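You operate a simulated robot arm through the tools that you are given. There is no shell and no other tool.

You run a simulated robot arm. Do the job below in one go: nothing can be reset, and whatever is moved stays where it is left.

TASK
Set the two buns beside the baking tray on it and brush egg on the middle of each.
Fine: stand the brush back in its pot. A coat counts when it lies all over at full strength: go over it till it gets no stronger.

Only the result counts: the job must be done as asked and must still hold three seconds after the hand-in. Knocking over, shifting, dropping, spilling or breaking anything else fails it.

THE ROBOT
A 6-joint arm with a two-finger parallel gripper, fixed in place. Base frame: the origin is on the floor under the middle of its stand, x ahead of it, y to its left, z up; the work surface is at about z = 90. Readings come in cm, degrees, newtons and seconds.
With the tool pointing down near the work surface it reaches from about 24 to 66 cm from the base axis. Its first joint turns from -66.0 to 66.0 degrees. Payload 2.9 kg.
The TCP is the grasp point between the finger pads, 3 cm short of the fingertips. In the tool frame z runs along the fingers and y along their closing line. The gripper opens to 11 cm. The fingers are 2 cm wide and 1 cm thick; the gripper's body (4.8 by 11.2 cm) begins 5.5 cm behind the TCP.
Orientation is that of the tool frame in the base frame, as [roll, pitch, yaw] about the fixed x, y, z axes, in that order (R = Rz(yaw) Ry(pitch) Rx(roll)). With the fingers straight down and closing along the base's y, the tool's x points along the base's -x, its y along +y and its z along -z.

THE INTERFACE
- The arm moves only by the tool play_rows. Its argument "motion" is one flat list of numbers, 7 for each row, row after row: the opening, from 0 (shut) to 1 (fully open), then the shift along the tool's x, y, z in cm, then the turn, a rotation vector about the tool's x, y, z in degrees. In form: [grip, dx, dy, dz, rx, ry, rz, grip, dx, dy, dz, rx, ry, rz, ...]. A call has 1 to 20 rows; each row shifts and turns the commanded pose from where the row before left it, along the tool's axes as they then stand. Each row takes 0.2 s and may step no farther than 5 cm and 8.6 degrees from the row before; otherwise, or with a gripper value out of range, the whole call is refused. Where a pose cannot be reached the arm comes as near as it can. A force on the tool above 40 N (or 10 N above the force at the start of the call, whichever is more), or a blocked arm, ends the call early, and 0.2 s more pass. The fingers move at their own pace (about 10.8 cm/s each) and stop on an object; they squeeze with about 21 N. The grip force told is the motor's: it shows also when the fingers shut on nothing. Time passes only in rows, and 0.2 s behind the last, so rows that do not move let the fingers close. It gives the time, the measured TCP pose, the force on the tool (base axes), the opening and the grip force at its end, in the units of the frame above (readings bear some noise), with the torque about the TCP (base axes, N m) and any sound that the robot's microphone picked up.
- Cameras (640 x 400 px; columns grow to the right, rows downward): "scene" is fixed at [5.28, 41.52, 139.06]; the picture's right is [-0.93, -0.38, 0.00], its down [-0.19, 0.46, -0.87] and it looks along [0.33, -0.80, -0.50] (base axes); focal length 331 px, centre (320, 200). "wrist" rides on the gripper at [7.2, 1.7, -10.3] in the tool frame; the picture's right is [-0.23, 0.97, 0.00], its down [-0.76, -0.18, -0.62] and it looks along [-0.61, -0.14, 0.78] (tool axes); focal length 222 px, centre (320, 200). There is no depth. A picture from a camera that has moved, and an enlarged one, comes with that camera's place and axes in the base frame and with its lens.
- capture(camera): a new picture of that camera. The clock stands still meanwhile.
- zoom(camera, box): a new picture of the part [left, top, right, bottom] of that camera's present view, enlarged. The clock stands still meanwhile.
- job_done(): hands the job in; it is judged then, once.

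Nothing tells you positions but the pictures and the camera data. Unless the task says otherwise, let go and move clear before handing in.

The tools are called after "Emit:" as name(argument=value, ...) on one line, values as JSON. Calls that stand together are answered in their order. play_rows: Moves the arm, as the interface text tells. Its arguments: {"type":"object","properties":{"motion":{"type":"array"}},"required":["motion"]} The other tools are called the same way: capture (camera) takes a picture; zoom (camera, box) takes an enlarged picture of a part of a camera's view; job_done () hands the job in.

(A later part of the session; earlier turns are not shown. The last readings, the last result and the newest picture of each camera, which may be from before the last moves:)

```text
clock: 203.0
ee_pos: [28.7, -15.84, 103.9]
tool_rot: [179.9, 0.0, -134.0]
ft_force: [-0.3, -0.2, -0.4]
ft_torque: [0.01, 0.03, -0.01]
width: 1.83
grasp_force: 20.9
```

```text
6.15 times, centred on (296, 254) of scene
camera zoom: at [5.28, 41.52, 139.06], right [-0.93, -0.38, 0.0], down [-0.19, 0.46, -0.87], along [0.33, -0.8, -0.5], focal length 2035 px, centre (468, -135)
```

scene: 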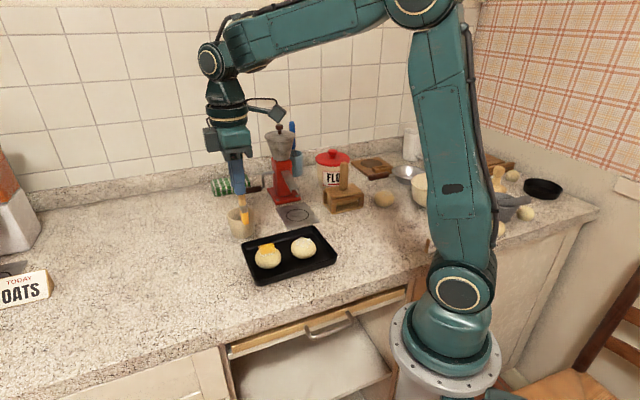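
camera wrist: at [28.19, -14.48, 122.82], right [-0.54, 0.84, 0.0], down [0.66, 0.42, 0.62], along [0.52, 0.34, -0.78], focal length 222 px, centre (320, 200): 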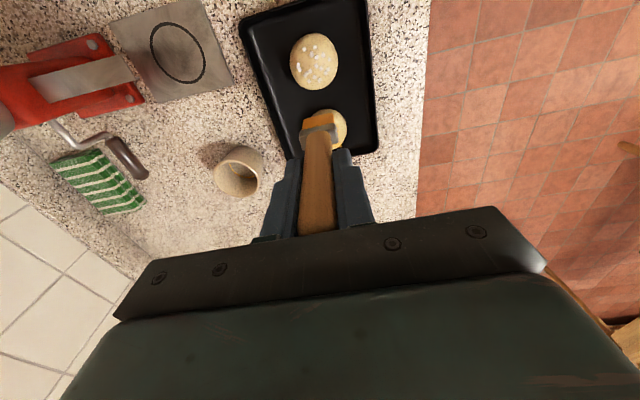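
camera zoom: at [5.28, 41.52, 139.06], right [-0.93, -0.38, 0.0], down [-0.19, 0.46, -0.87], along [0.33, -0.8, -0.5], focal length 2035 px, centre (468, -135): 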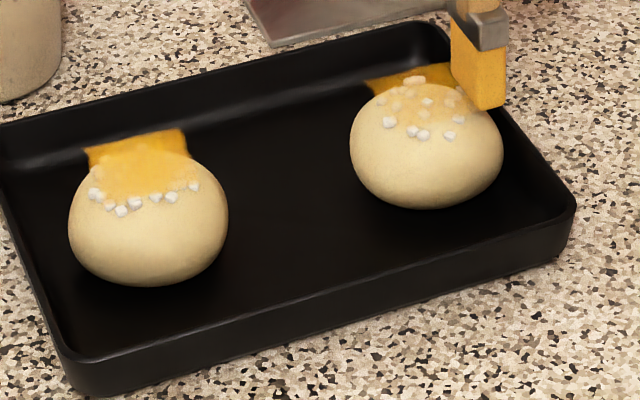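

Good contact and no shifting. I'll repeat at sideways offsets.

Emit:
play_rows(motion=[0.05, 0, 0, -0.6, 0, 0, 0, 0.05, -3.6, 0.4, 0, 0, 0, 0, 0.05, 0, 0, 0.6, 0, 0, 0, 0.05, 0.515, 0, 0, 0, 0, 0, 0.05, 0.515, 0, 0, 0, 0, 0, 0.05, 0.515, 0, 0, 0, 0, 0, 0.05, 0.515, 0, 0, 0, 0, 0, 0.05, 0.515, 0, 0, 0, 0, 0, 0.05, 0.515, 0, 0, 0, 0, 0, 0.05, 0.51, 0, 0, 0, 0, 0, 0.05, 0, 0, 0, 0, 0, 0])

Emit:
zoom(camera="scene", box=[244, 222, 348, 287])

Emit:
play_rows(motion=[0.05, 0, 0, -0.6, 0, 0, 0, 0.05, -3.6, -0.6, 0, 0, 0, 0, 0.05, 0, 0, 0.6, 0, 0, 0, 0.05, 0.515, 0, 0, 0, 0, 0, 0.05, 0.515, 0, 0, 0, 0, 0, 0.05, 0.515, 0, 0, 0, 0, 0, 0.05, 0.515, 0, 0, 0, 0, 0, 0.05, 0.515, 0, 0, 0, 0, 0, 0.05, 0.515, 0, 0, 0, 0, 0, 0.05, 0.51, 0, 0, 0, 0, 0, 0.05, 0, 0, 0, 0, 0, 0])

Emit:
zoom(camera="scene", box=[244, 222, 348, 287])

```text
clock: 205.4
ee_pos: [28.38, -15.5, 103.98]
tool_rot: [180.0, 0.0, -134.0]
ft_force: [0.9, 0.1, -0.3]
ft_torque: [0.01, -0.02, -0.01]
width: 1.86
grasp_force: 21.1
```

```text
6.15 times, centred on (296, 254) of scene
camera zoom: at [5.28, 41.52, 139.06], right [-0.93, -0.38, 0.0], down [-0.19, 0.46, -0.87], along [0.33, -0.8, -0.5], focal length 2035 px, centre (468, -135)
```

zoom: 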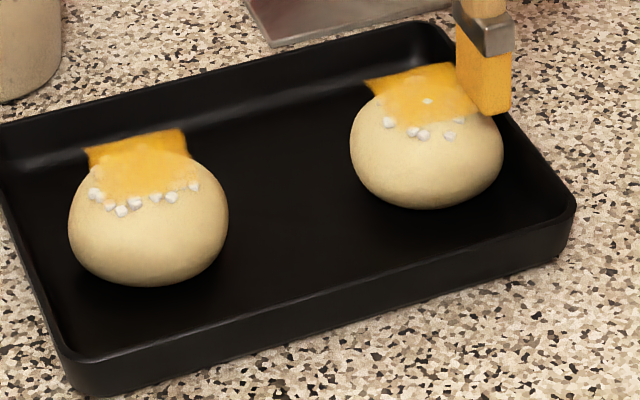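

```text
clock: 207.8
ee_pos: [28.79, -15.87, 104.09]
tool_rot: [-180.0, 0.1, -134.1]
ft_force: [0.3, -0.1, 0.3]
ft_torque: [0.02, 0.03, 0.0]
width: 1.84
grasp_force: 20.9
```

```text
6.15 times, centred on (296, 254) of scene
camera zoom: at [5.28, 41.52, 139.06], right [-0.93, -0.38, 0.0], down [-0.19, 0.46, -0.87], along [0.33, -0.8, -0.5], focal length 2035 px, centre (468, -135)
```

zoom: 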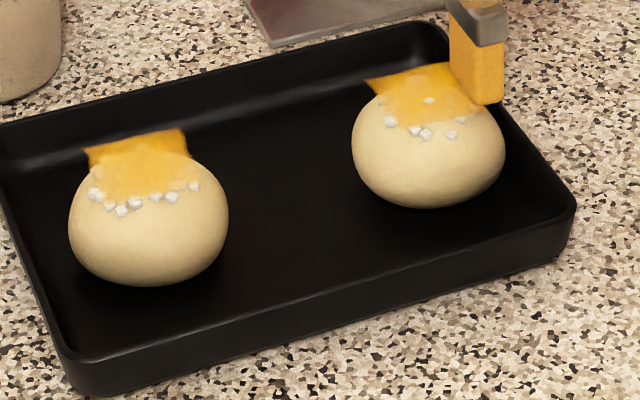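

Bun 1's coat is now strong. I'll do four more passes to even it out.

Emit:
play_rows(motion=[0.05, 0, 0, -0.6, 0, 0, 0, 0.05, -3.6, 0.7, 0, 0, 0, 0, 0.05, 0, 0, 0.6, 0, 0, 0, 0.05, 0.53, 0, 0, 0, 0, 0, 0.05, 0.53, 0, 0, 0, 0, 0, 0.05, 0.53, 0, 0, 0, 0, 0, 0.05, 0.53, 0, 0, 0, 0, 0, 0.05, 0.53, 0, 0, 0, 0, 0, 0.05, 0.53, 0, 0, 0, 0, 0, 0.05, 0.52, 0, 0, 0, 0, 0, 0.05, 0, 0, -0.6, 0, 0, 0, 0.05, -3.8, -0.4, 0, 0, 0, 0, 0.05, 0, 0, 0.6, 0, 0, 0, 0.05, 0.53, 0, 0, 0, 0, 0, 0.05, 0.53, 0, 0, 0, 0, 0, 0.05, 0.53, 0, 0, 0, 0, 0, 0.05, 0.53, 0, 0, 0, 0, 0, 0.05, 0.53, 0, 0, 0, 0, 0, 0.05, 0.53, 0, 0, 0, 0, 0, 0.05, 0.62, 0, 0, 0, 0, 0])

Emit:
zoom(camera="scene", box=[244, 222, 348, 287])

Emit:
play_rows(motion=[0.05, 0, 0, -0.6, 0, 0, 0, 0.05, -3.8, -0.4, 0, 0, 0, 0, 0.05, 0, 0, 0.6, 0, 0, 0, 0.05, 0.53, 0, 0, 0, 0, 0, 0.05, 0.53, 0, 0, 0, 0, 0, 0.05, 0.53, 0, 0, 0, 0, 0, 0.05, 0.53, 0, 0, 0, 0, 0, 0.05, 0.53, 0, 0, 0, 0, 0, 0.05, 0.53, 0, 0, 0, 0, 0, 0.05, 0.62, 0, 0, 0, 0, 0, 0.05, 0, 0, -0.6, 0, 0, 0, 0.05, -3.8, -0.4, 0, 0, 0, 0, 0.05, 0, 0, 0.6, 0, 0, 0, 0.05, 0.53, 0, 0, 0, 0, 0, 0.05, 0.53, 0, 0, 0, 0, 0, 0.05, 0.53, 0, 0, 0, 0, 0, 0.05, 0.53, 0, 0, 0, 0, 0, 0.05, 0.53, 0, 0, 0, 0, 0, 0.05, 0.53, 0, 0, 0, 0, 0, 0.05, 0.62, 0, 0, 0, 0, 0])

Emit:
play_rows(motion=[0.05, 0, 0, -0.8, 0, 0, 0, 0.05, -2.0, 0.4, -2.5, 0, 0, 0, 0.05, -2.0, 0, -2.5, 0, 0, 0, 0.05, -2.0, 0, -2.5, 0, 0, 0, 0.05, 0, 0, 0, 0, 0, 0])

Emit:
zoom(camera="scene", box=[244, 222, 348, 287])

Emit:
zoom(camera="wrist", box=[260, 0, 360, 90])

Emit:
zoom(camera="scene", box=[295, 225, 335, 255])

```text
clock: 212.0
ee_pos: [28.6, -15.91, 104.03]
tool_rot: [180.0, 0.0, -134.0]
ft_force: [-0.5, 0.1, -1.4]
ft_torque: [-0.01, -0.03, -0.01]
width: 1.85
grasp_force: 20.6
```

```text
6.15 times, centred on (296, 254) of scene
camera zoom: at [5.28, 41.52, 139.06], right [-0.93, -0.38, 0.0], down [-0.19, 0.46, -0.87], along [0.33, -0.8, -0.5], focal length 2035 px, centre (468, -135)
```

zoom: 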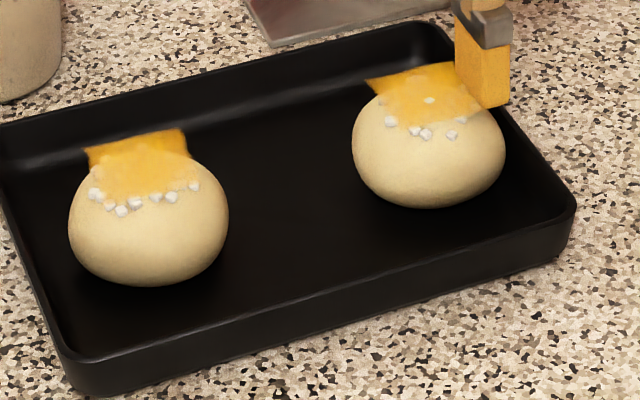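

```text
clock: 216.2
ee_pos: [29.22, -16.4, 103.98]
tool_rot: [180.0, 0.1, -134.0]
ft_force: [-0.7, 0.2, -0.5]
ft_torque: [-0.01, 0.01, 0.01]
width: 1.86
grasp_force: 20.4
```

```text
clock: 217.4
ee_pos: [33.08, -11.81, 112.38]
tool_rot: [180.0, 0.0, -134.0]
ft_force: [-0.8, -0.2, -0.5]
ft_torque: [0.01, 0.02, -0.02]
width: 1.86
grasp_force: 21.4
```

```text
6.15 times, centred on (296, 254) of scene
camera zoom: at [5.28, 41.52, 139.06], right [-0.93, -0.38, 0.0], down [-0.19, 0.46, -0.87], along [0.33, -0.8, -0.5], focal length 2035 px, centre (468, -135)
```

zoom: 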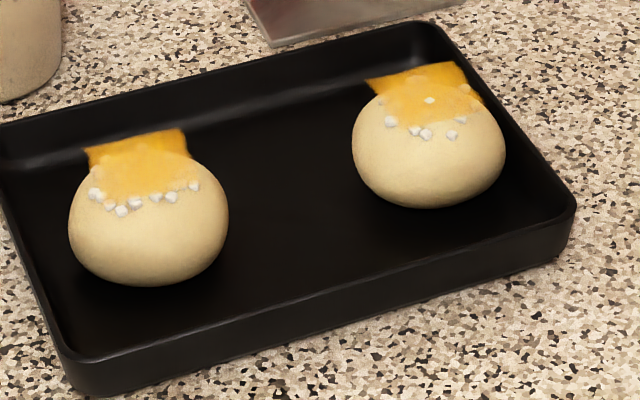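

```text
4.44 times, centred on (310, 45) of wrist
camera zoom: at [26.82, -15.79, 122.78], right [-0.54, 0.84, 0.0], down [0.66, 0.42, 0.62], along [0.52, 0.34, -0.78], focal length 987 px, centre (364, 889)
```

zoom: 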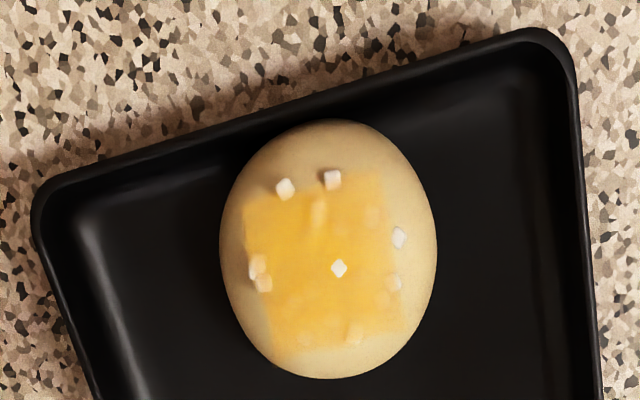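

```text
13.33 times, centred on (315, 240) of scene
camera zoom: at [5.28, 41.52, 139.06], right [-0.93, -0.38, 0.0], down [-0.19, 0.46, -0.87], along [0.33, -0.8, -0.5], focal length 4409 px, centre (387, -333)
```

zoom: 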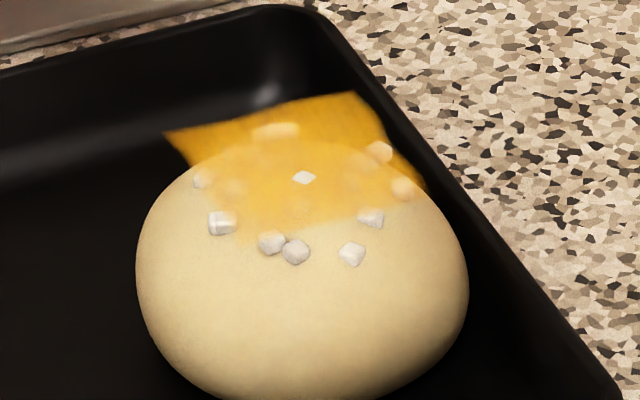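

Bun 1's patch is nearly even, with its right and near edges slightly faint. I'll do shaped strokes that follow the dome, so the edges get contact too.

Emit:
play_rows(motion=[0.05, 2.7, 0.3, 2.5, 0, 0, 0, 0.05, 0, 0, 2.5, 0, 0, 0, 0.05, 0, 0, 2.5, 0, 0, 0, 0.05, 0, 0, 0.8, 0, 0, 0, 0.05, 0, 0, 0.06, 0, 0, 0, 0.05, 0.25, 0, -0.03, 0, 0, 0, 0.05, 0.25, 0, -0.025, 0, 0, 0, 0.05, 0.5, 0, -0.005, 0, 0, 0, 0.05, 0.5, 0, 0, 0, 0, 0, 0.05, 0.5, 0, 0, 0, 0, 0, 0.05, 0.5, 0, 0.005, 0, 0, 0, 0.05, 0.25, 0, 0.025, 0, 0, 0, 0.05, 0.25, 0, 0.03, 0, 0, 0, 0.05, 0, 0, 0, 0, 0, 0])

Emit:
zoom(camera="scene", box=[244, 222, 348, 287])

Emit:
play_rows(motion=[0.05, 0, 0, -0.66, 0, 0, 0, 0.05, -3.0, 0.55, 0, 0, 0, 0, 0.05, 0, 0, 0.66, 0, 0, 0, 0.05, 0.25, 0, -0.03, 0, 0, 0, 0.05, 0.25, 0, -0.025, 0, 0, 0, 0.05, 0.5, 0, -0.005, 0, 0, 0, 0.05, 0.5, 0, 0, 0, 0, 0, 0.05, 0.5, 0, 0, 0, 0, 0, 0.05, 0.5, 0, 0.005, 0, 0, 0, 0.05, 0.25, 0, 0.025, 0, 0, 0, 0.05, 0.25, 0, 0.03, 0, 0, 0, 0.05, 0, 0, 0, 0, 0, 0])

Emit:
zoom(camera="scene", box=[244, 222, 348, 287])

```text
clock: 220.4
ee_pos: [28.81, -15.68, 104.06]
tool_rot: [-180.0, -0.1, -134.0]
ft_force: [-0.6, -0.9, -0.8]
ft_torque: [0.03, -0.01, 0.05]
width: 1.85
grasp_force: 21.4
```

```text
6.15 times, centred on (296, 254) of scene
camera zoom: at [5.28, 41.52, 139.06], right [-0.93, -0.38, 0.0], down [-0.19, 0.46, -0.87], along [0.33, -0.8, -0.5], focal length 2035 px, centre (468, -135)
```

zoom: 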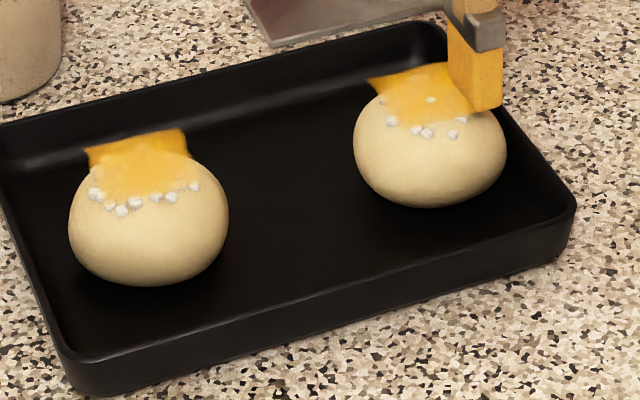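

```text
clock: 223.0
ee_pos: [28.36, -15.41, 103.9]
tool_rot: [-179.9, 0.0, -134.0]
ft_force: [-0.6, -0.9, -0.9]
ft_torque: [0.02, 0.01, 0.0]
width: 1.84
grasp_force: 21.0
```

```text
6.15 times, centred on (296, 254) of scene
camera zoom: at [5.28, 41.52, 139.06], right [-0.93, -0.38, 0.0], down [-0.19, 0.46, -0.87], along [0.33, -0.8, -0.5], focal length 2035 px, centre (468, -135)
```

zoom: 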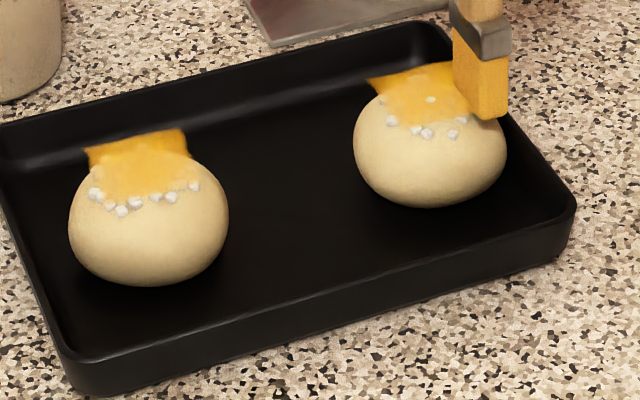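

Emit:
play_rows(motion=[0.05, 0, 0, -0.66, 0, 0, 0, 0.05, -3.0, 0, 0, 0, 0, 0, 0.05, 0, 0, 0.67, 0, 0, 0, 0.05, 0.25, 0, -0.03, 0, 0, 0, 0.05, 0.25, 0, -0.025, 0, 0, 0, 0.05, 0.5, 0, -0.005, 0, 0, 0, 0.05, 0.5, 0, 0, 0, 0, 0, 0.05, 0.5, 0, 0, 0, 0, 0, 0.05, 0.5, 0, 0.005, 0, 0, 0, 0.05, 0.25, 0, 0.025, 0, 0, 0, 0.05, 0.25, 0, 0.03, 0, 0, 0, 0.05, 0, 0, 0, 0, 0, 0])

Emit:
play_rows(motion=[0.05, 0, 0, -0.66, 0, 0, 0, 0.05, -3.0, -0.55, 0, 0, 0, 0, 0.05, 0, 0, 0.66, 0, 0, 0, 0.05, 0.25, 0, -0.03, 0, 0, 0, 0.05, 0.25, 0, -0.025, 0, 0, 0, 0.05, 0.5, 0, -0.005, 0, 0, 0, 0.05, 0.5, 0, 0, 0, 0, 0, 0.05, 0.5, 0, 0, 0, 0, 0, 0.05, 0.5, 0, 0.005, 0, 0, 0, 0.05, 0.25, 0, 0.025, 0, 0, 0, 0.05, 0.25, 0, 0.03, 0, 0, 0, 0.05, 0, 0, 0, 0, 0, 0])

Emit:
play_rows(motion=[0.05, 0, 0, -0.86, 0, 0, 0, 0.05, -2.0, -0.3, -2.5, 0, 0, 0, 0.05, -2.0, 0, -2.5, 0, 0, 0, 0.05, -1.7, 0, -2.5, 0, 0, 0, 0.05, 0, 0, 0, 0, 0, 0])

Emit:
zoom(camera="scene", box=[244, 222, 348, 287])

Emit:
zoom(camera="wrist", box=[260, 0, 360, 90])

Emit:
zoom(camera="scene", box=[295, 225, 335, 255])

```text
clock: 225.6
ee_pos: [28.35, -15.33, 104.02]
tool_rot: [179.9, -0.1, -134.0]
ft_force: [-0.3, -0.2, -0.4]
ft_torque: [0.02, 0.0, -0.05]
width: 1.84
grasp_force: 20.8
```

```text
clock: 228.2
ee_pos: [28.8, -15.79, 104.0]
tool_rot: [180.0, 0.0, -133.9]
ft_force: [-0.1, 0.4, -0.3]
ft_torque: [0.0, 0.04, 0.02]
width: 1.84
grasp_force: 21.0
```

```text
clock: 229.4
ee_pos: [32.99, -11.8, 112.41]
tool_rot: [180.0, 0.0, -134.0]
ft_force: [-0.2, -0.6, -1.1]
ft_torque: [-0.03, 0.03, 0.03]
width: 1.84
grasp_force: 21.1
```

```text
6.15 times, centred on (296, 254) of scene
camera zoom: at [5.28, 41.52, 139.06], right [-0.93, -0.38, 0.0], down [-0.19, 0.46, -0.87], along [0.33, -0.8, -0.5], focal length 2035 px, centre (468, -135)
```

zoom: 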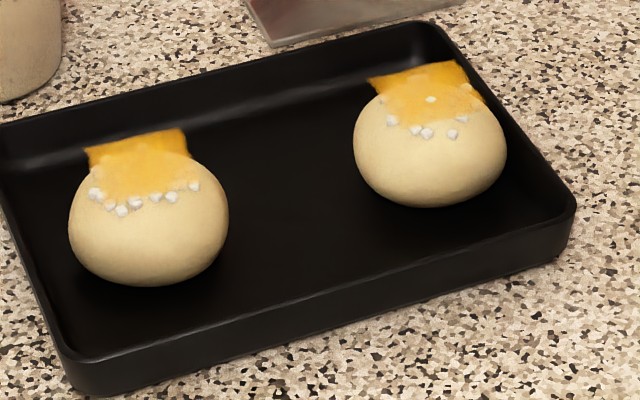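

```text
4.44 times, centred on (310, 45) of wrist
camera zoom: at [26.74, -15.74, 122.72], right [-0.54, 0.84, 0.0], down [0.66, 0.42, 0.62], along [0.52, 0.34, -0.78], focal length 987 px, centre (364, 889)
```

zoom: 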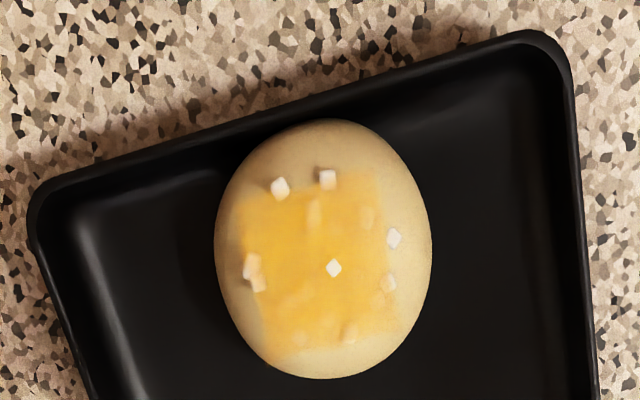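

```text
13.33 times, centred on (315, 240) of scene
camera zoom: at [5.28, 41.52, 139.06], right [-0.93, -0.38, 0.0], down [-0.19, 0.46, -0.87], along [0.33, -0.8, -0.5], focal length 4409 px, centre (387, -333)
```

zoom: 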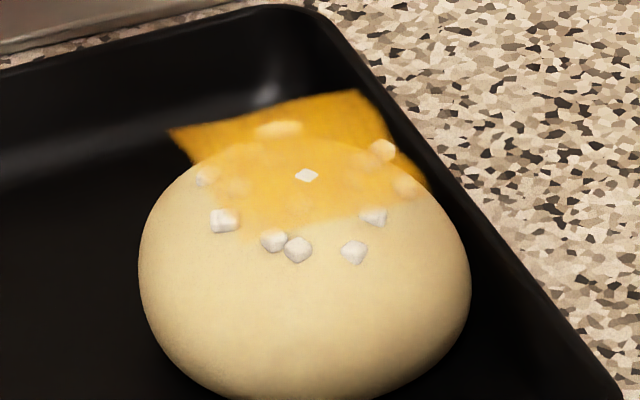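

Nearly uniform now. I'll do two more passes biased to the right edge and one to the left, then compare.

Emit:
play_rows(motion=[0.05, 2.7, 1.1, 2.5, 0, 0, 0, 0.05, 0, 0, 2.5, 0, 0, 0, 0.05, 0, 0, 2.5, 0, 0, 0, 0.05, 0, 0, 0.8, 0, 0, 0, 0.05, 0, 0, 0.06, 0, 0, 0, 0.05, 0.25, 0, -0.03, 0, 0, 0, 0.05, 0.25, 0, -0.025, 0, 0, 0, 0.05, 0.5, 0, -0.005, 0, 0, 0, 0.05, 0.5, 0, 0, 0, 0, 0, 0.05, 0.5, 0, 0, 0, 0, 0, 0.05, 0.5, 0, 0.005, 0, 0, 0, 0.05, 0.25, 0, 0.025, 0, 0, 0, 0.05, 0.25, 0, 0.03, 0, 0, 0])

Emit:
zoom(camera="scene", box=[244, 222, 348, 287])

Emit:
play_rows(motion=[0.05, 0, 0, -0.66, 0, 0, 0, 0.05, -3.0, -0.2, 0, 0, 0, 0, 0.05, 0, 0, 0.66, 0, 0, 0, 0.05, 0.25, 0, -0.03, 0, 0, 0, 0.05, 0.25, 0, -0.025, 0, 0, 0, 0.05, 0.5, 0, -0.005, 0, 0, 0, 0.05, 0.5, 0, 0, 0, 0, 0, 0.05, 0.5, 0, 0, 0, 0, 0, 0.05, 0.5, 0, 0.005, 0, 0, 0, 0.05, 0.25, 0, 0.025, 0, 0, 0, 0.05, 0.25, 0, 0.03, 0, 0, 0])

Emit:
play_rows(motion=[0.05, 0, 0, -0.66, 0, 0, 0, 0.05, -3.0, -1.1, 0, 0, 0, 0, 0.05, 0, 0, 0.66, 0, 0, 0, 0.05, 0.25, 0, -0.03, 0, 0, 0, 0.05, 0.25, 0, -0.025, 0, 0, 0, 0.05, 0.5, 0, -0.005, 0, 0, 0, 0.05, 0.5, 0, 0, 0, 0, 0, 0.05, 0.5, 0, 0, 0, 0, 0, 0.05, 0.5, 0, 0.005, 0, 0, 0, 0.05, 0.25, 0, 0.025, 0, 0, 0, 0.05, 0.25, 0, 0.03, 0, 0, 0])

Emit:
play_rows(motion=[0.05, 0, 0, -0.86, 0, 0, 0, 0.05, -2.0, 0.2, -2.5, 0, 0, 0, 0.05, -2.0, 0, -2.5, 0, 0, 0, 0.05, -1.7, 0, -2.5, 0, 0, 0, 0.05, 0, 0, 0, 0, 0, 0])

Emit:
zoom(camera="scene", box=[244, 222, 348, 287])

Emit:
zoom(camera="wrist", box=[260, 0, 360, 90])

```text
clock: 232.2
ee_pos: [28.37, -15.21, 104.02]
tool_rot: [180.0, 0.1, -133.9]
ft_force: [0.4, -0.7, -0.3]
ft_torque: [0.04, -0.01, 0.02]
width: 1.84
grasp_force: 21.0
```

```text
6.15 times, centred on (296, 254) of scene
camera zoom: at [5.28, 41.52, 139.06], right [-0.93, -0.38, 0.0], down [-0.19, 0.46, -0.87], along [0.33, -0.8, -0.5], focal length 2035 px, centre (468, -135)
```

zoom: 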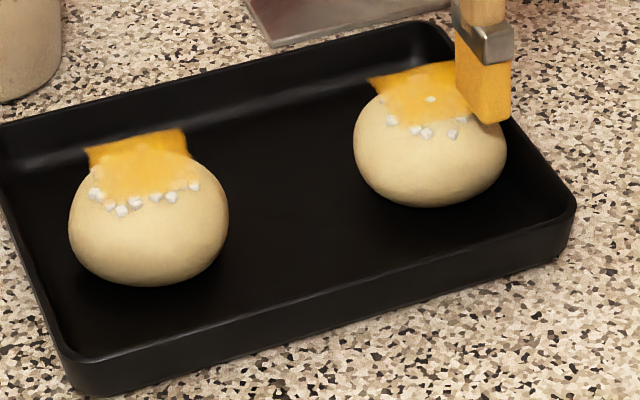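

```text
clock: 234.6
ee_pos: [28.34, -15.27, 103.96]
tool_rot: [180.0, 0.0, -134.0]
ft_force: [0.8, 0.3, 0.0]
ft_torque: [0.01, 0.0, 0.01]
width: 1.83
grasp_force: 20.7
```

```text
clock: 237.0
ee_pos: [29.18, -16.16, 103.99]
tool_rot: [-180.0, 0.0, -134.0]
ft_force: [0.1, -0.3, 0.6]
ft_torque: [0.01, 0.03, -0.01]
width: 1.87
grasp_force: 20.2
```

```text
clock: 238.2
ee_pos: [33.01, -11.67, 112.38]
tool_rot: [180.0, 0.1, -133.9]
ft_force: [0.5, -0.3, -0.1]
ft_torque: [0.02, -0.02, 0.01]
width: 1.84
grasp_force: 21.1
```

```text
6.15 times, centred on (296, 254) of scene
camera zoom: at [5.28, 41.52, 139.06], right [-0.93, -0.38, 0.0], down [-0.19, 0.46, -0.87], along [0.33, -0.8, -0.5], focal length 2035 px, centre (468, -135)
```

zoom: 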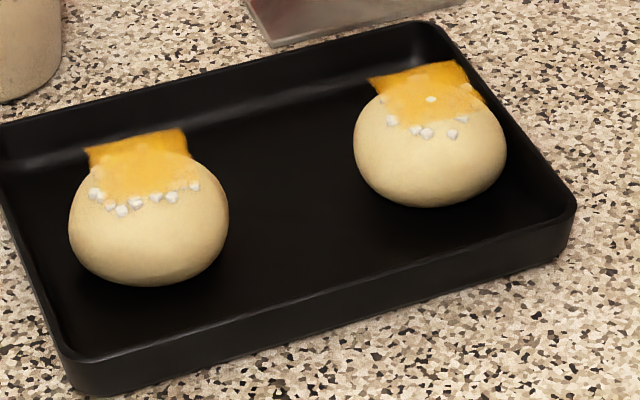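

```text
4.44 times, centred on (310, 45) of wrist
camera zoom: at [26.73, -15.75, 122.73], right [-0.54, 0.84, 0.0], down [0.66, 0.42, 0.62], along [0.52, 0.34, -0.78], focal length 987 px, centre (364, 889)
```

zoom: 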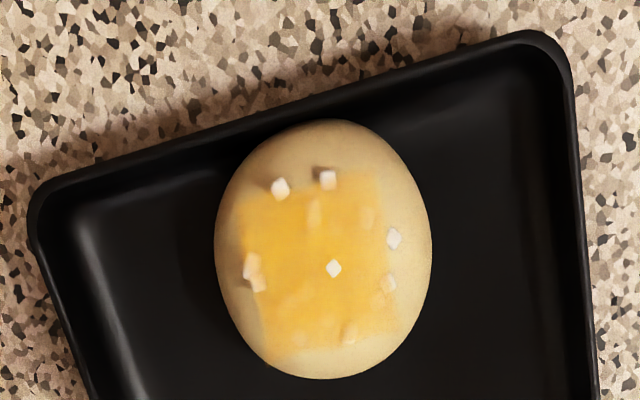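

Unchanged from the last view, so it has stopped getting stronger there. The near edge is the palest, so I'll check that the bristles actually touch when placed over it.

Emit:
play_rows(motion=[0.05, 2.95, 0.5, 2.5, 0, 0, 0, 0.05, 0, 0, 2.5, 0, 0, 0, 0.05, 0, 0, 2.5, 0, 0, 0, 0.05, 0, 0, 0.83, 0, 0, 0, 0.05, 0, 0, 0, 0, 0, 0])

Emit:
play_rows(motion=[0.05, 0, 0, 0.05, 0, 0, 0, 0.05, 0, 0, 0, 0, 0, 0])

Emit:
zoom(camera="scene", box=[290, 215, 335, 258])

```text
clock: 239.4
ee_pos: [30.51, -13.6, 104.03]
tool_rot: [-180.0, 0.1, -134.0]
ft_force: [0.1, 1.0, 4.8]
ft_torque: [-0.06, 0.01, -0.03]
width: 1.85
grasp_force: 21.1
```

```text
clock: 240.0
ee_pos: [30.54, -13.6, 103.86]
tool_rot: [-180.0, 0.0, -134.0]
ft_force: [-0.4, 0.8, 7.3]
ft_torque: [-0.04, -0.01, -0.01]
width: 1.83
grasp_force: 20.7
```

```text
9.30 times, centred on (312, 236) of scene
camera zoom: at [5.27, 41.53, 139.06], right [-0.93, -0.38, 0.0], down [-0.19, 0.46, -0.87], along [0.33, -0.8, -0.5], focal length 3076 px, centre (390, -140)
```

zoom: 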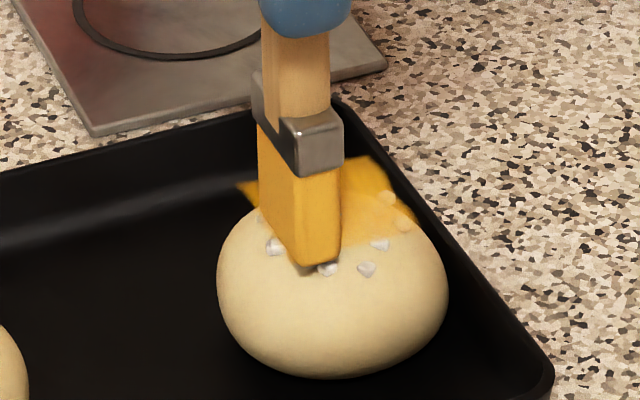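

Emit:
play_rows(motion=[0.05, 0, 0, -0.06, 0, 0, 0, 0.05, 0.25, 0, -0.015, 0, 0, 0, 0.05, 0.25, 0, -0.01, 0, 0, 0, 0.05, 0.4, 0, 0, 0, 0, 0, 0.05, 0.4, 0, 0, 0, 0, 0, 0.05, 0.4, 0, 0, 0, 0, 0, 0.05, 0.4, 0, 0, 0, 0, 0, 0.05, 0, 0, -0.8, 0, 0, 0, 0.05, -2.0, 0, -2.5, 0, 0, 0, 0.05, -2.0, 0, -2.5, 0, 0, 0, 0.05, -1.05, 0, -2.5, 0, 0, 0, 0.05, 0, 0, 0, 0, 0, 0])

Emit:
zoom(camera="scene", box=[244, 222, 348, 287])

Emit:
zoom(camera="wrist", box=[260, 0, 360, 90])

Emit:
zoom(camera="wrist", box=[300, 100, 340, 140])

```text
clock: 242.6
ee_pos: [32.5, -11.37, 112.32]
tool_rot: [-180.0, 0.0, -134.0]
ft_force: [0.4, 0.3, 0.4]
ft_torque: [-0.02, 0.0, 0.0]
width: 1.85
grasp_force: 21.2
```

```text
6.15 times, centred on (296, 254) of scene
camera zoom: at [5.28, 41.52, 139.06], right [-0.93, -0.38, 0.0], down [-0.19, 0.46, -0.87], along [0.33, -0.8, -0.5], focal length 2035 px, centre (468, -135)
```

zoom: 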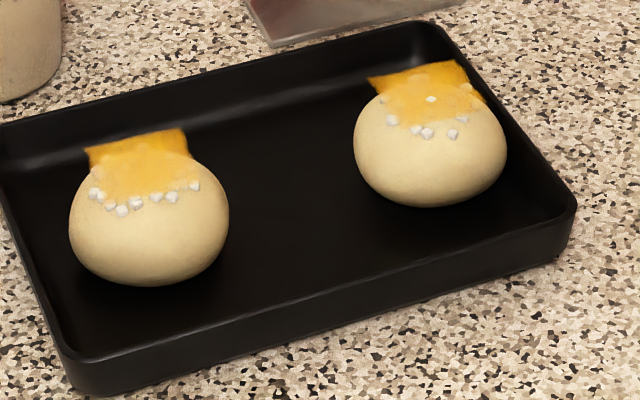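

```text
4.44 times, centred on (310, 45) of wrist
camera zoom: at [26.34, -15.4, 122.75], right [-0.54, 0.84, 0.0], down [0.66, 0.42, 0.62], along [0.52, 0.34, -0.78], focal length 987 px, centre (364, 889)
```

zoom: 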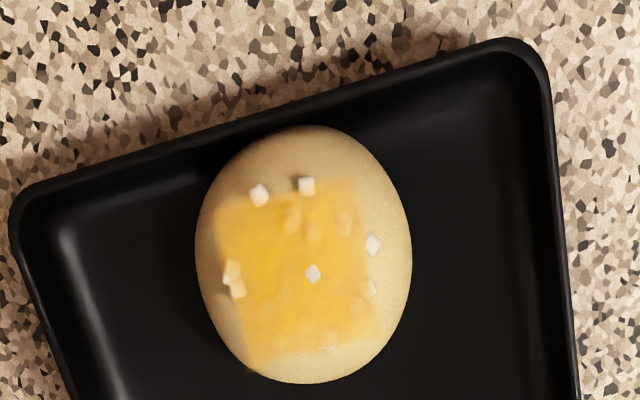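

```text
10.00 times, centred on (320, 120) of wrist
camera zoom: at [26.34, -15.4, 122.75], right [-0.54, 0.84, 0.0], down [0.66, 0.42, 0.62], along [0.52, 0.34, -0.78], focal length 2221 px, centre (320, 1000)
```

zoom: 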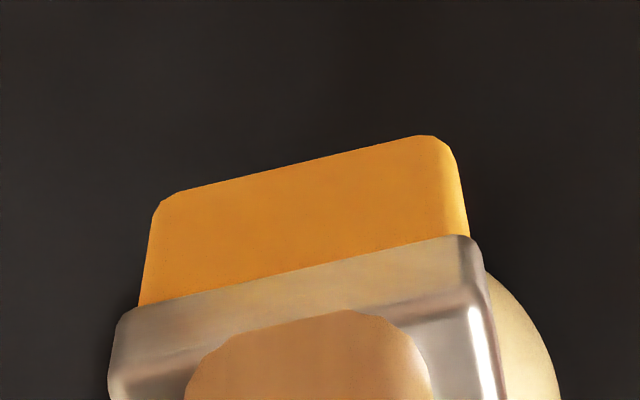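

Bun 1 looks even all over now. I'll return to bun 2 for a last check and a few finishing passes with the freshly loaded brush.

Emit:
play_rows(motion=[0.05, -3.5, -0.2, 0, 0, 0, 0, 0.05, -3.5, -0.2, 0, 0, 0, 0, 0.05, -3.6, -0.2, 0, 0, 0, 0, 0.05, 0, 0, 0, 0, 0, 0])

Emit:
zoom(camera="wrist", box=[270, 0, 370, 90])

```text
clock: 243.6
ee_pos: [40.59, -4.33, 112.38]
tool_rot: [180.0, 0.0, -134.0]
ft_force: [-0.1, 1.0, 0.1]
ft_torque: [0.0, 0.02, -0.02]
width: 1.83
grasp_force: 20.8
```

```text
4.44 times, centred on (320, 45) of wrist
camera zoom: at [34.26, -8.25, 122.78], right [-0.54, 0.84, 0.0], down [0.66, 0.42, 0.62], along [0.52, 0.34, -0.78], focal length 987 px, centre (320, 889)
```

zoom: 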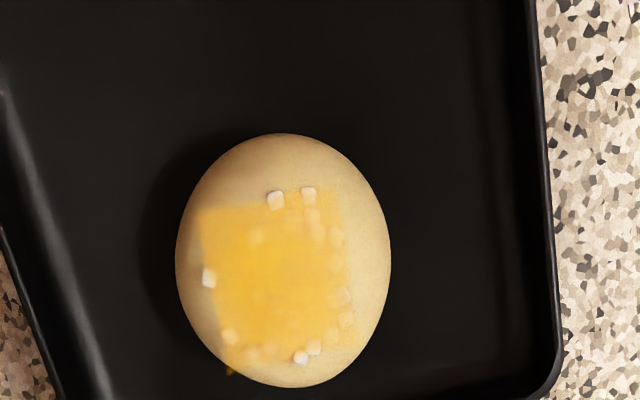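

Bun 2's right and near edges are still a little paler. I'll shift right and work those edges with dome-following strokes.

Emit:
play_rows(motion=[0.05, 2.5, 0.9, 2.5, 0, 0, 0, 0.05, 0, 0, 2.5, 0, 0, 0, 0.05, 0, 0, 2.5, 0, 0, 0, 0.05, 0, 0, 0.8, 0, 0, 0, 0.05, 0.25, 0, 0.03, 0, 0, 0, 0.05, 0, 0, 0, 0, 0, 0])

Emit:
play_rows(motion=[0.05, 0.25, 0, -0.02, 0, 0, 0, 0.05, 0.25, 0, -0.01, 0, 0, 0, 0.05, 0.25, 0, 0, 0, 0, 0, 0.05, 0, 0, 0, 0, 0, 0])

Emit:
zoom(camera="scene", box=[244, 222, 348, 287])

Emit:
zoom(camera="wrist", box=[260, 60, 380, 180])

```text
clock: 245.0
ee_pos: [37.87, -5.64, 103.96]
tool_rot: [-179.9, 0.0, -134.0]
ft_force: [1.4, 1.4, 2.9]
ft_torque: [0.05, -0.17, 0.02]
width: 1.82
grasp_force: 21.2
```

```text
clock: 246.0
ee_pos: [37.29, -6.19, 104.0]
tool_rot: [179.9, 0.1, -134.0]
ft_force: [-0.7, 0.2, -0.4]
ft_torque: [0.02, 0.04, 0.0]
width: 1.83
grasp_force: 21.7
```

```text
6.15 times, centred on (296, 254) of scene
camera zoom: at [5.28, 41.52, 139.06], right [-0.93, -0.38, 0.0], down [-0.19, 0.46, -0.87], along [0.33, -0.8, -0.5], focal length 2035 px, centre (468, -135)
```

zoom: 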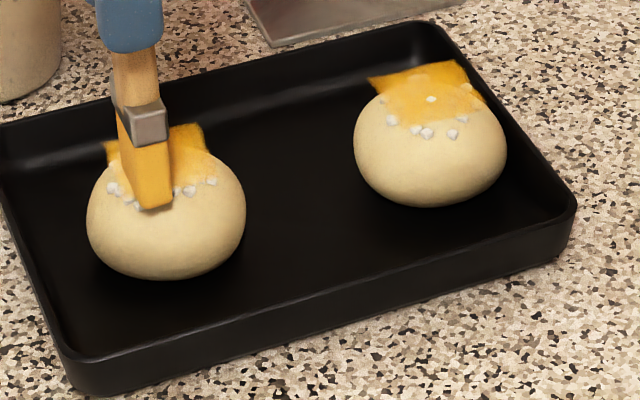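

```text
3.33 times, centred on (320, 120) of wrist
camera zoom: at [31.12, -10.13, 114.43], right [-0.54, 0.84, 0.0], down [0.66, 0.42, 0.62], along [0.52, 0.34, -0.78], focal length 740 px, centre (320, 467)
```

zoom: 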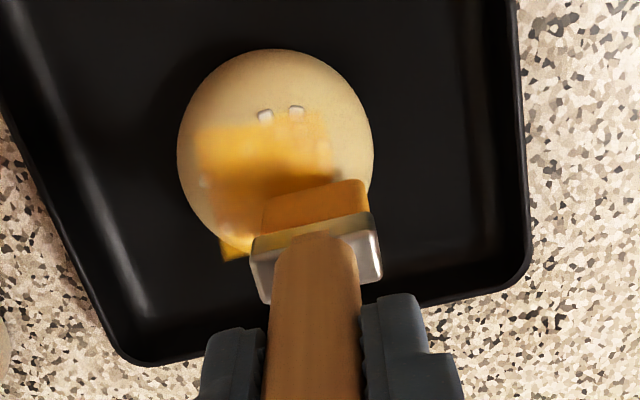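

Emit:
play_rows(motion=[0.05, 0.4, 0, 0.01, 0, 0, 0, 0.05, 0.4, 0, 0, 0, 0, 0, 0.05, 0.4, 0, 0, 0, 0, 0, 0.05, 0.4, 0, 0, 0, 0, 0, 0.05, 0.4, 0, 0, 0, 0, 0, 0.05, 0.4, 0, 0.01, 0, 0, 0, 0.05, 0.4, 0, 0.02, 0, 0, 0, 0.05, 0, 0, 0, 0, 0, 0])

Emit:
zoom(camera="scene", box=[244, 222, 348, 287])

Emit:
zoom(camera="wrist", box=[260, 60, 380, 180])

```text
clock: 247.8
ee_pos: [35.4, -8.16, 104.0]
tool_rot: [-179.9, 0.0, -134.0]
ft_force: [-0.9, 0.4, -0.6]
ft_torque: [0.0, 0.02, -0.01]
width: 1.84
grasp_force: 21.1
```

```text
6.15 times, centred on (296, 254) of scene
camera zoom: at [5.28, 41.52, 139.06], right [-0.93, -0.38, 0.0], down [-0.19, 0.46, -0.87], along [0.33, -0.8, -0.5], focal length 2035 px, centre (468, -135)
```

zoom: 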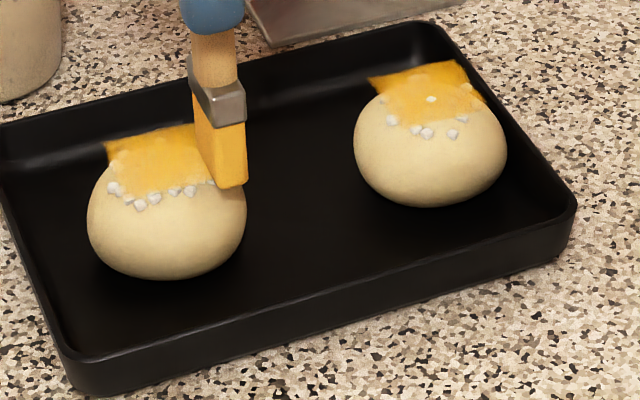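

```text
3.33 times, centred on (320, 120) of wrist
camera zoom: at [29.19, -12.13, 114.38], right [-0.54, 0.84, 0.0], down [0.66, 0.42, 0.62], along [0.52, 0.34, -0.78], focal length 740 px, centre (320, 467)
```

zoom: 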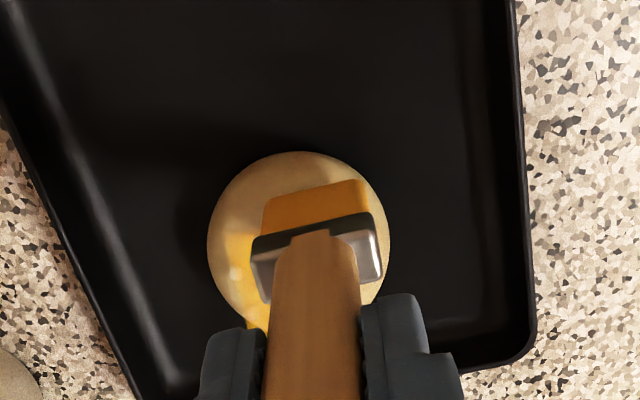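

Emit:
play_rows(motion=[0.05, 0, 0, -0.6, 0, 0, 0, 0.05, -3.3, 0, 0, 0, 0, 0, 0.05, 0, 0, 0.6, 0, 0, 0, 0.05, 0.35, 0, 0, 0, 0, 0, 0.05, 0.3, 0, -0.02, 0, 0, 0, 0.05, 0.3, 0, -0.01, 0, 0, 0, 0.05, 0.5, 0, 0, 0, 0, 0, 0.05, 0.5, 0, 0, 0, 0, 0, 0.05, 0.5, 0, 0, 0, 0, 0, 0.05, 0.3, 0, 0.01, 0, 0, 0, 0.05, 0.3, 0, 0.02, 0, 0, 0, 0.05, 0.25, 0, 0, 0, 0, 0])

Emit:
zoom(camera="scene", box=[244, 222, 348, 287])

Emit:
play_rows(motion=[0.05, 0, 0, -0.6, 0, 0, 0, 0.05, -3.3, -0.3, 0, 0, 0, 0, 0.05, 0, 0, 0.6, 0, 0, 0, 0.05, 0.35, 0, 0, 0, 0, 0, 0.05, 0.3, 0, -0.02, 0, 0, 0, 0.05, 0.3, 0, -0.01, 0, 0, 0, 0.05, 0.5, 0, 0, 0, 0, 0, 0.05, 0.5, 0, 0, 0, 0, 0, 0.05, 0.5, 0, 0, 0, 0, 0, 0.05, 0.3, 0, 0.01, 0, 0, 0, 0.05, 0.3, 0, 0.02, 0, 0, 0, 0.05, 0.25, 0, 0, 0, 0, 0])

Emit:
play_rows(motion=[0.05, 0, 0, -0.6, 0, 0, 0, 0.05, -3.3, -0.4, 0, 0, 0, 0, 0.05, 0, 0, 0.6, 0, 0, 0, 0.05, 0.35, 0, 0, 0, 0, 0, 0.05, 0.3, 0, -0.02, 0, 0, 0, 0.05, 0.3, 0, -0.01, 0, 0, 0, 0.05, 0.5, 0, 0, 0, 0, 0, 0.05, 0.5, 0, 0, 0, 0, 0, 0.05, 0.5, 0, 0, 0, 0, 0, 0.05, 0.3, 0, 0.01, 0, 0, 0, 0.05, 0.3, 0, 0.02, 0, 0, 0, 0.05, 0.25, 0, 0, 0, 0, 0])

Emit:
play_rows(motion=[0.05, 0, 0, -0.8, 0, 0, 0, 0.05, -2.0, -0.2, -2.5, 0, 0, 0, 0.05, -2.0, 0, -2.5, 0, 0, 0, 0.05, -2.0, 0, -2.5, 0, 0, 0, 0.05, 0, 0, 0, 0, 0, 0])

Emit:
zoom(camera="scene", box=[244, 222, 348, 287])

Emit:
zoom(camera="wrist", box=[270, 0, 370, 90])

```text
clock: 250.4
ee_pos: [35.33, -8.3, 104.0]
tool_rot: [180.0, 0.1, -133.9]
ft_force: [0.4, 0.7, 0.2]
ft_torque: [0.03, -0.01, 0.0]
width: 1.83
grasp_force: 20.8
```

```text
6.15 times, centred on (296, 254) of scene
camera zoom: at [5.28, 41.52, 139.06], right [-0.93, -0.38, 0.0], down [-0.19, 0.46, -0.87], along [0.33, -0.8, -0.5], focal length 2035 px, centre (468, -135)
```

zoom: 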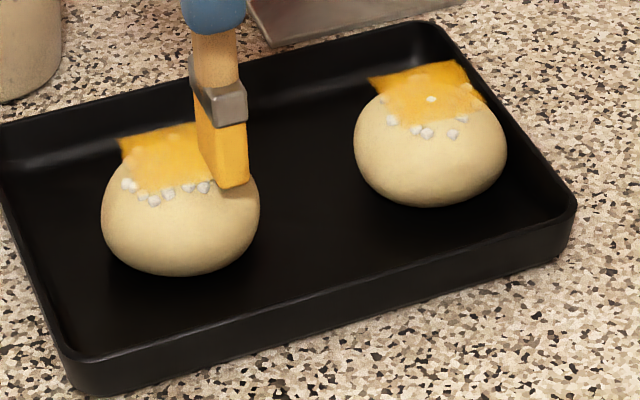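

```text
clock: 253.0
ee_pos: [35.58, -8.37, 103.92]
tool_rot: [180.0, -0.1, -134.0]
ft_force: [0.0, -0.3, -0.5]
ft_torque: [-0.01, -0.02, 0.04]
width: 1.83
grasp_force: 21.3
```

```text
clock: 255.6
ee_pos: [35.88, -8.64, 104.03]
tool_rot: [180.0, 0.0, -133.9]
ft_force: [0.4, -0.5, 0.0]
ft_torque: [0.02, -0.02, 0.0]
width: 1.83
grasp_force: 21.1
```

```text
clock: 256.8
ee_pos: [40.14, -4.48, 112.35]
tool_rot: [180.0, 0.1, -134.0]
ft_force: [0.0, 0.3, -0.9]
ft_torque: [0.0, -0.03, 0.02]
width: 1.85
grasp_force: 20.7
```

```text
6.15 times, centred on (296, 254) of scene
camera zoom: at [5.28, 41.52, 139.06], right [-0.93, -0.38, 0.0], down [-0.19, 0.46, -0.87], along [0.33, -0.8, -0.5], focal length 2035 px, centre (468, -135)
```

zoom: 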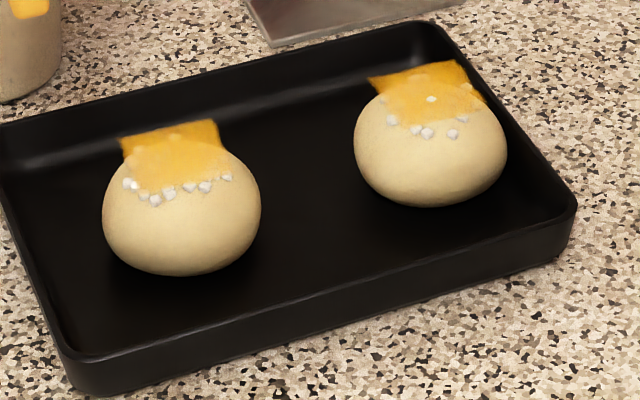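

```text
4.44 times, centred on (320, 45) of wrist
camera zoom: at [33.98, -8.38, 122.69], right [-0.54, 0.84, 0.0], down [0.66, 0.42, 0.62], along [0.52, 0.34, -0.78], focal length 987 px, centre (320, 889)
```

zoom: 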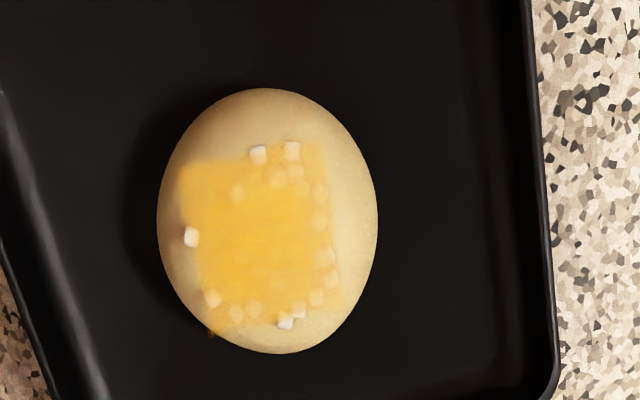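

Emit:
zoom(camera="wrist", box=[300, 25, 350, 80])

Emit:
zoom(camera="scene", box=[258, 235, 294, 262])

```text
7.27 times, centred on (325, 52) of wrist
camera zoom: at [33.98, -8.38, 122.69], right [-0.54, 0.84, 0.0], down [0.66, 0.42, 0.62], along [0.52, 0.34, -0.78], focal length 1615 px, centre (284, 1273)
```

zoom: 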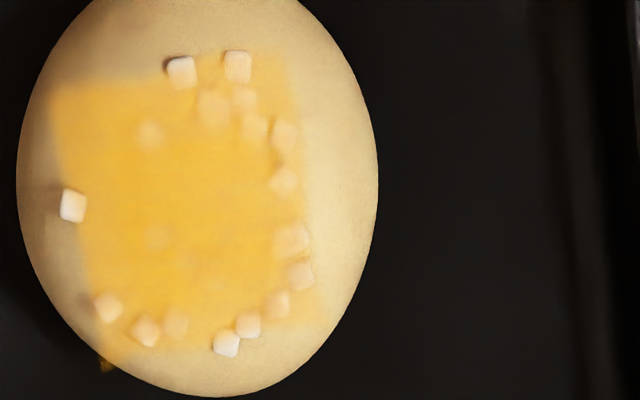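

```text
14.81 times, centred on (276, 248) of scene
camera zoom: at [5.28, 41.52, 139.06], right [-0.93, -0.38, 0.0], down [-0.19, 0.46, -0.87], along [0.33, -0.8, -0.5], focal length 4898 px, centre (972, -518)
```

zoom: 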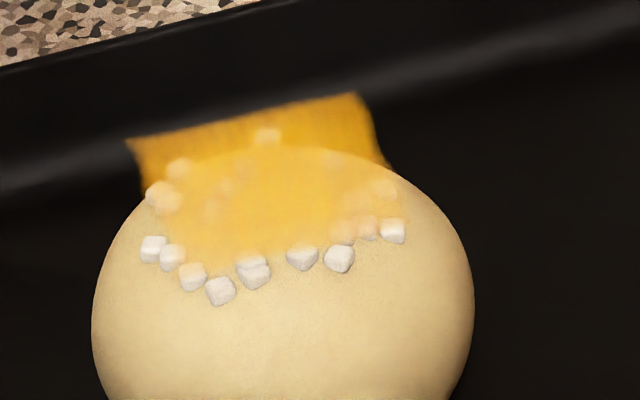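

Bun 2's near edge is still a little paler, along the bottom of this view. I'll do short outward strokes starting right at that edge and following the dome.

Emit:
play_rows(motion=[0.05, 3.15, 0, 2.5, 0, 0, 0, 0.05, 0, 0, 2.5, 0, 0, 0, 0.05, 0, 0, 2.5, 0, 0, 0, 0.05, 0, 0, 0.6, 0, 0, 0, 0.05, 0, 0, 0.275, 0, 0, 0, 0.05, 0.2, 0, -0.04, 0, 0, 0, 0.05, 0.25, 0, -0.035, 0, 0, 0, 0.05, 0.25, 0, -0.023, 0, 0, 0, 0.05, 0.25, 0, -0.007, 0, 0, 0, 0.05, 0.3, 0, 0, 0, 0, 0, 0.05, 0, 0, 0, 0, 0, 0])

Emit:
zoom(camera="scene", box=[244, 222, 348, 287])

Emit:
zoom(camera="wrist", box=[260, 60, 380, 180])

```text
clock: 259.2
ee_pos: [37.15, -7.69, 104.03]
tool_rot: [-179.9, -0.1, -134.0]
ft_force: [0.6, 0.1, 2.0]
ft_torque: [0.04, -0.11, -0.01]
width: 1.84
grasp_force: 21.2
```

```text
6.15 times, centred on (296, 254) of scene
camera zoom: at [5.28, 41.52, 139.06], right [-0.93, -0.38, 0.0], down [-0.19, 0.46, -0.87], along [0.33, -0.8, -0.5], focal length 2035 px, centre (468, -135)
```

zoom: 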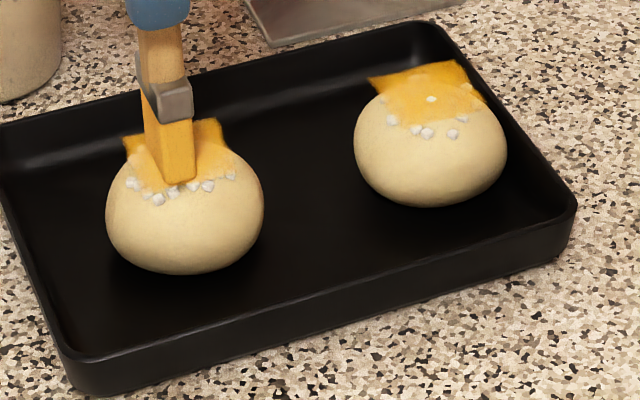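

```text
3.33 times, centred on (320, 120) of wrist
camera zoom: at [30.93, -11.59, 114.44], right [-0.54, 0.84, 0.0], down [0.66, 0.42, 0.62], along [0.52, 0.34, -0.78], focal length 740 px, centre (320, 467)
```

zoom: 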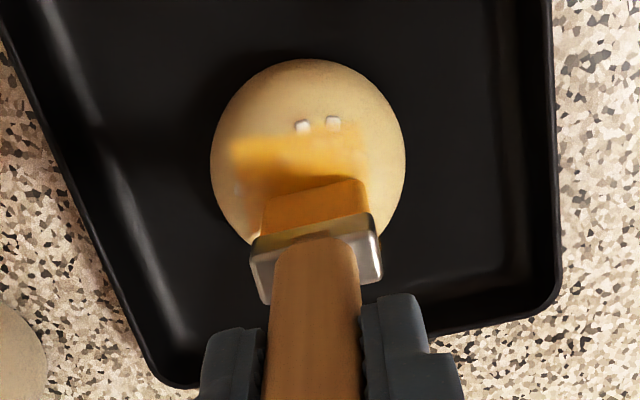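

Emit:
play_rows(motion=[0.05, 0, 0, -0.6, 0, 0, 0, 0.05, -1.2, 0.5, 0, 0, 0, 0, 0.05, 0, 0, 0.705, 0, 0, 0, 0.05, 0.2, 0, -0.04, 0, 0, 0, 0.05, 0.25, 0, -0.035, 0, 0, 0, 0.05, 0.25, 0, -0.023, 0, 0, 0, 0.05, 0.25, 0, -0.007, 0, 0, 0, 0.05, 0.3, 0, 0, 0, 0, 0, 0.05, 0, 0, -0.6, 0, 0, 0, 0.05, -1.2, -0.8, 0, 0, 0, 0, 0.05, 0, 0, 0.705, 0, 0, 0, 0.05, 0.2, 0, -0.04, 0, 0, 0, 0.05, 0.25, 0, -0.035, 0, 0, 0, 0.05, 0.25, 0, -0.023, 0, 0, 0, 0.05, 0.25, 0, -0.007, 0, 0, 0, 0.05, 0.3, 0, 0, 0, 0, 0])

Emit:
play_rows(motion=[0.05, 0, 0, -0.6, 0, 0, 0, 0.05, -1.2, 0.5, 0, 0, 0, 0, 0.05, 0, 0, 0.705, 0, 0, 0, 0.05, 0.2, 0, -0.04, 0, 0, 0, 0.05, 0.25, 0, -0.035, 0, 0, 0, 0.05, 0.25, 0, -0.023, 0, 0, 0, 0.05, 0.25, 0, -0.007, 0, 0, 0, 0.05, 0.3, 0, 0, 0, 0, 0, 0.05, 0.4, 0, 0, 0, 0, 0, 0.05, 0.4, 0, 0, 0, 0, 0, 0.05, 0.4, 0, 0, 0, 0, 0, 0.05, 0.3, 0, 0.01, 0, 0, 0, 0.05, 0.3, 0, 0.02, 0, 0, 0, 0.05, 0, 0, -0.8, 0, 0, 0, 0.05, -2.0, 0, -2.5, 0, 0, 0, 0.05, -2.0, 0, -2.5, 0, 0, 0, 0.05, -2.0, 0, -2.5, 0, 0, 0, 0.05, 0, 0, 0, 0, 0, 0])

Emit:
zoom(camera="scene", box=[244, 222, 348, 287])

Emit:
zoom(camera="wrist", box=[270, 0, 370, 90])

```text
clock: 262.6
ee_pos: [37.33, -7.75, 103.95]
tool_rot: [-179.9, 0.0, -134.0]
ft_force: [1.2, 0.7, 2.2]
ft_torque: [0.07, -0.05, 0.0]
width: 1.85
grasp_force: 21.8
```

```text
clock: 266.4
ee_pos: [39.91, -4.69, 112.29]
tool_rot: [-180.0, 0.0, -134.0]
ft_force: [-0.3, 1.2, -0.1]
ft_torque: [0.02, -0.03, 0.0]
width: 1.85
grasp_force: 21.2
```

```text
6.15 times, centred on (296, 254) of scene
camera zoom: at [5.28, 41.52, 139.06], right [-0.93, -0.38, 0.0], down [-0.19, 0.46, -0.87], along [0.33, -0.8, -0.5], focal length 2035 px, centre (468, -135)
```

zoom: 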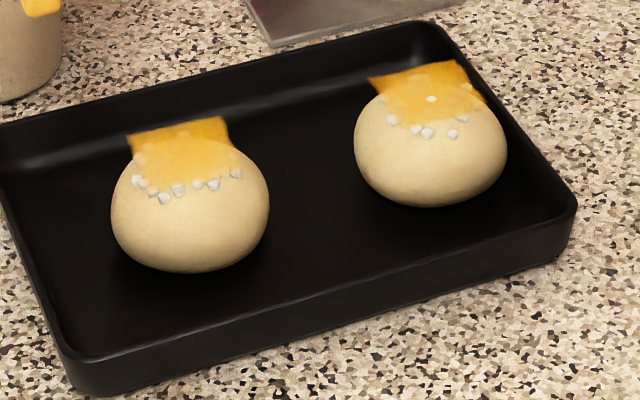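

```text
4.44 times, centred on (320, 45) of wrist
camera zoom: at [33.68, -8.6, 122.7], right [-0.54, 0.84, 0.0], down [0.66, 0.42, 0.62], along [0.52, 0.34, -0.78], focal length 987 px, centre (320, 889)
```

zoom: 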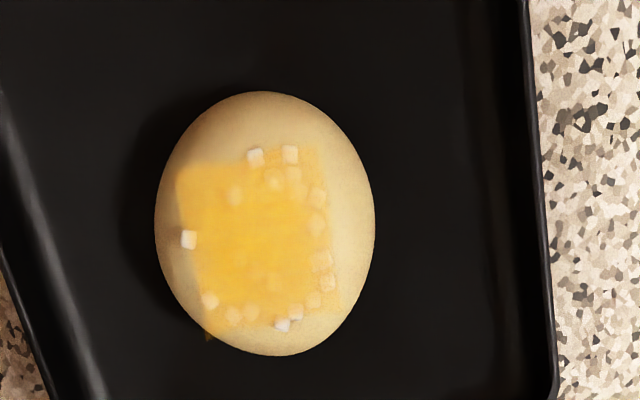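

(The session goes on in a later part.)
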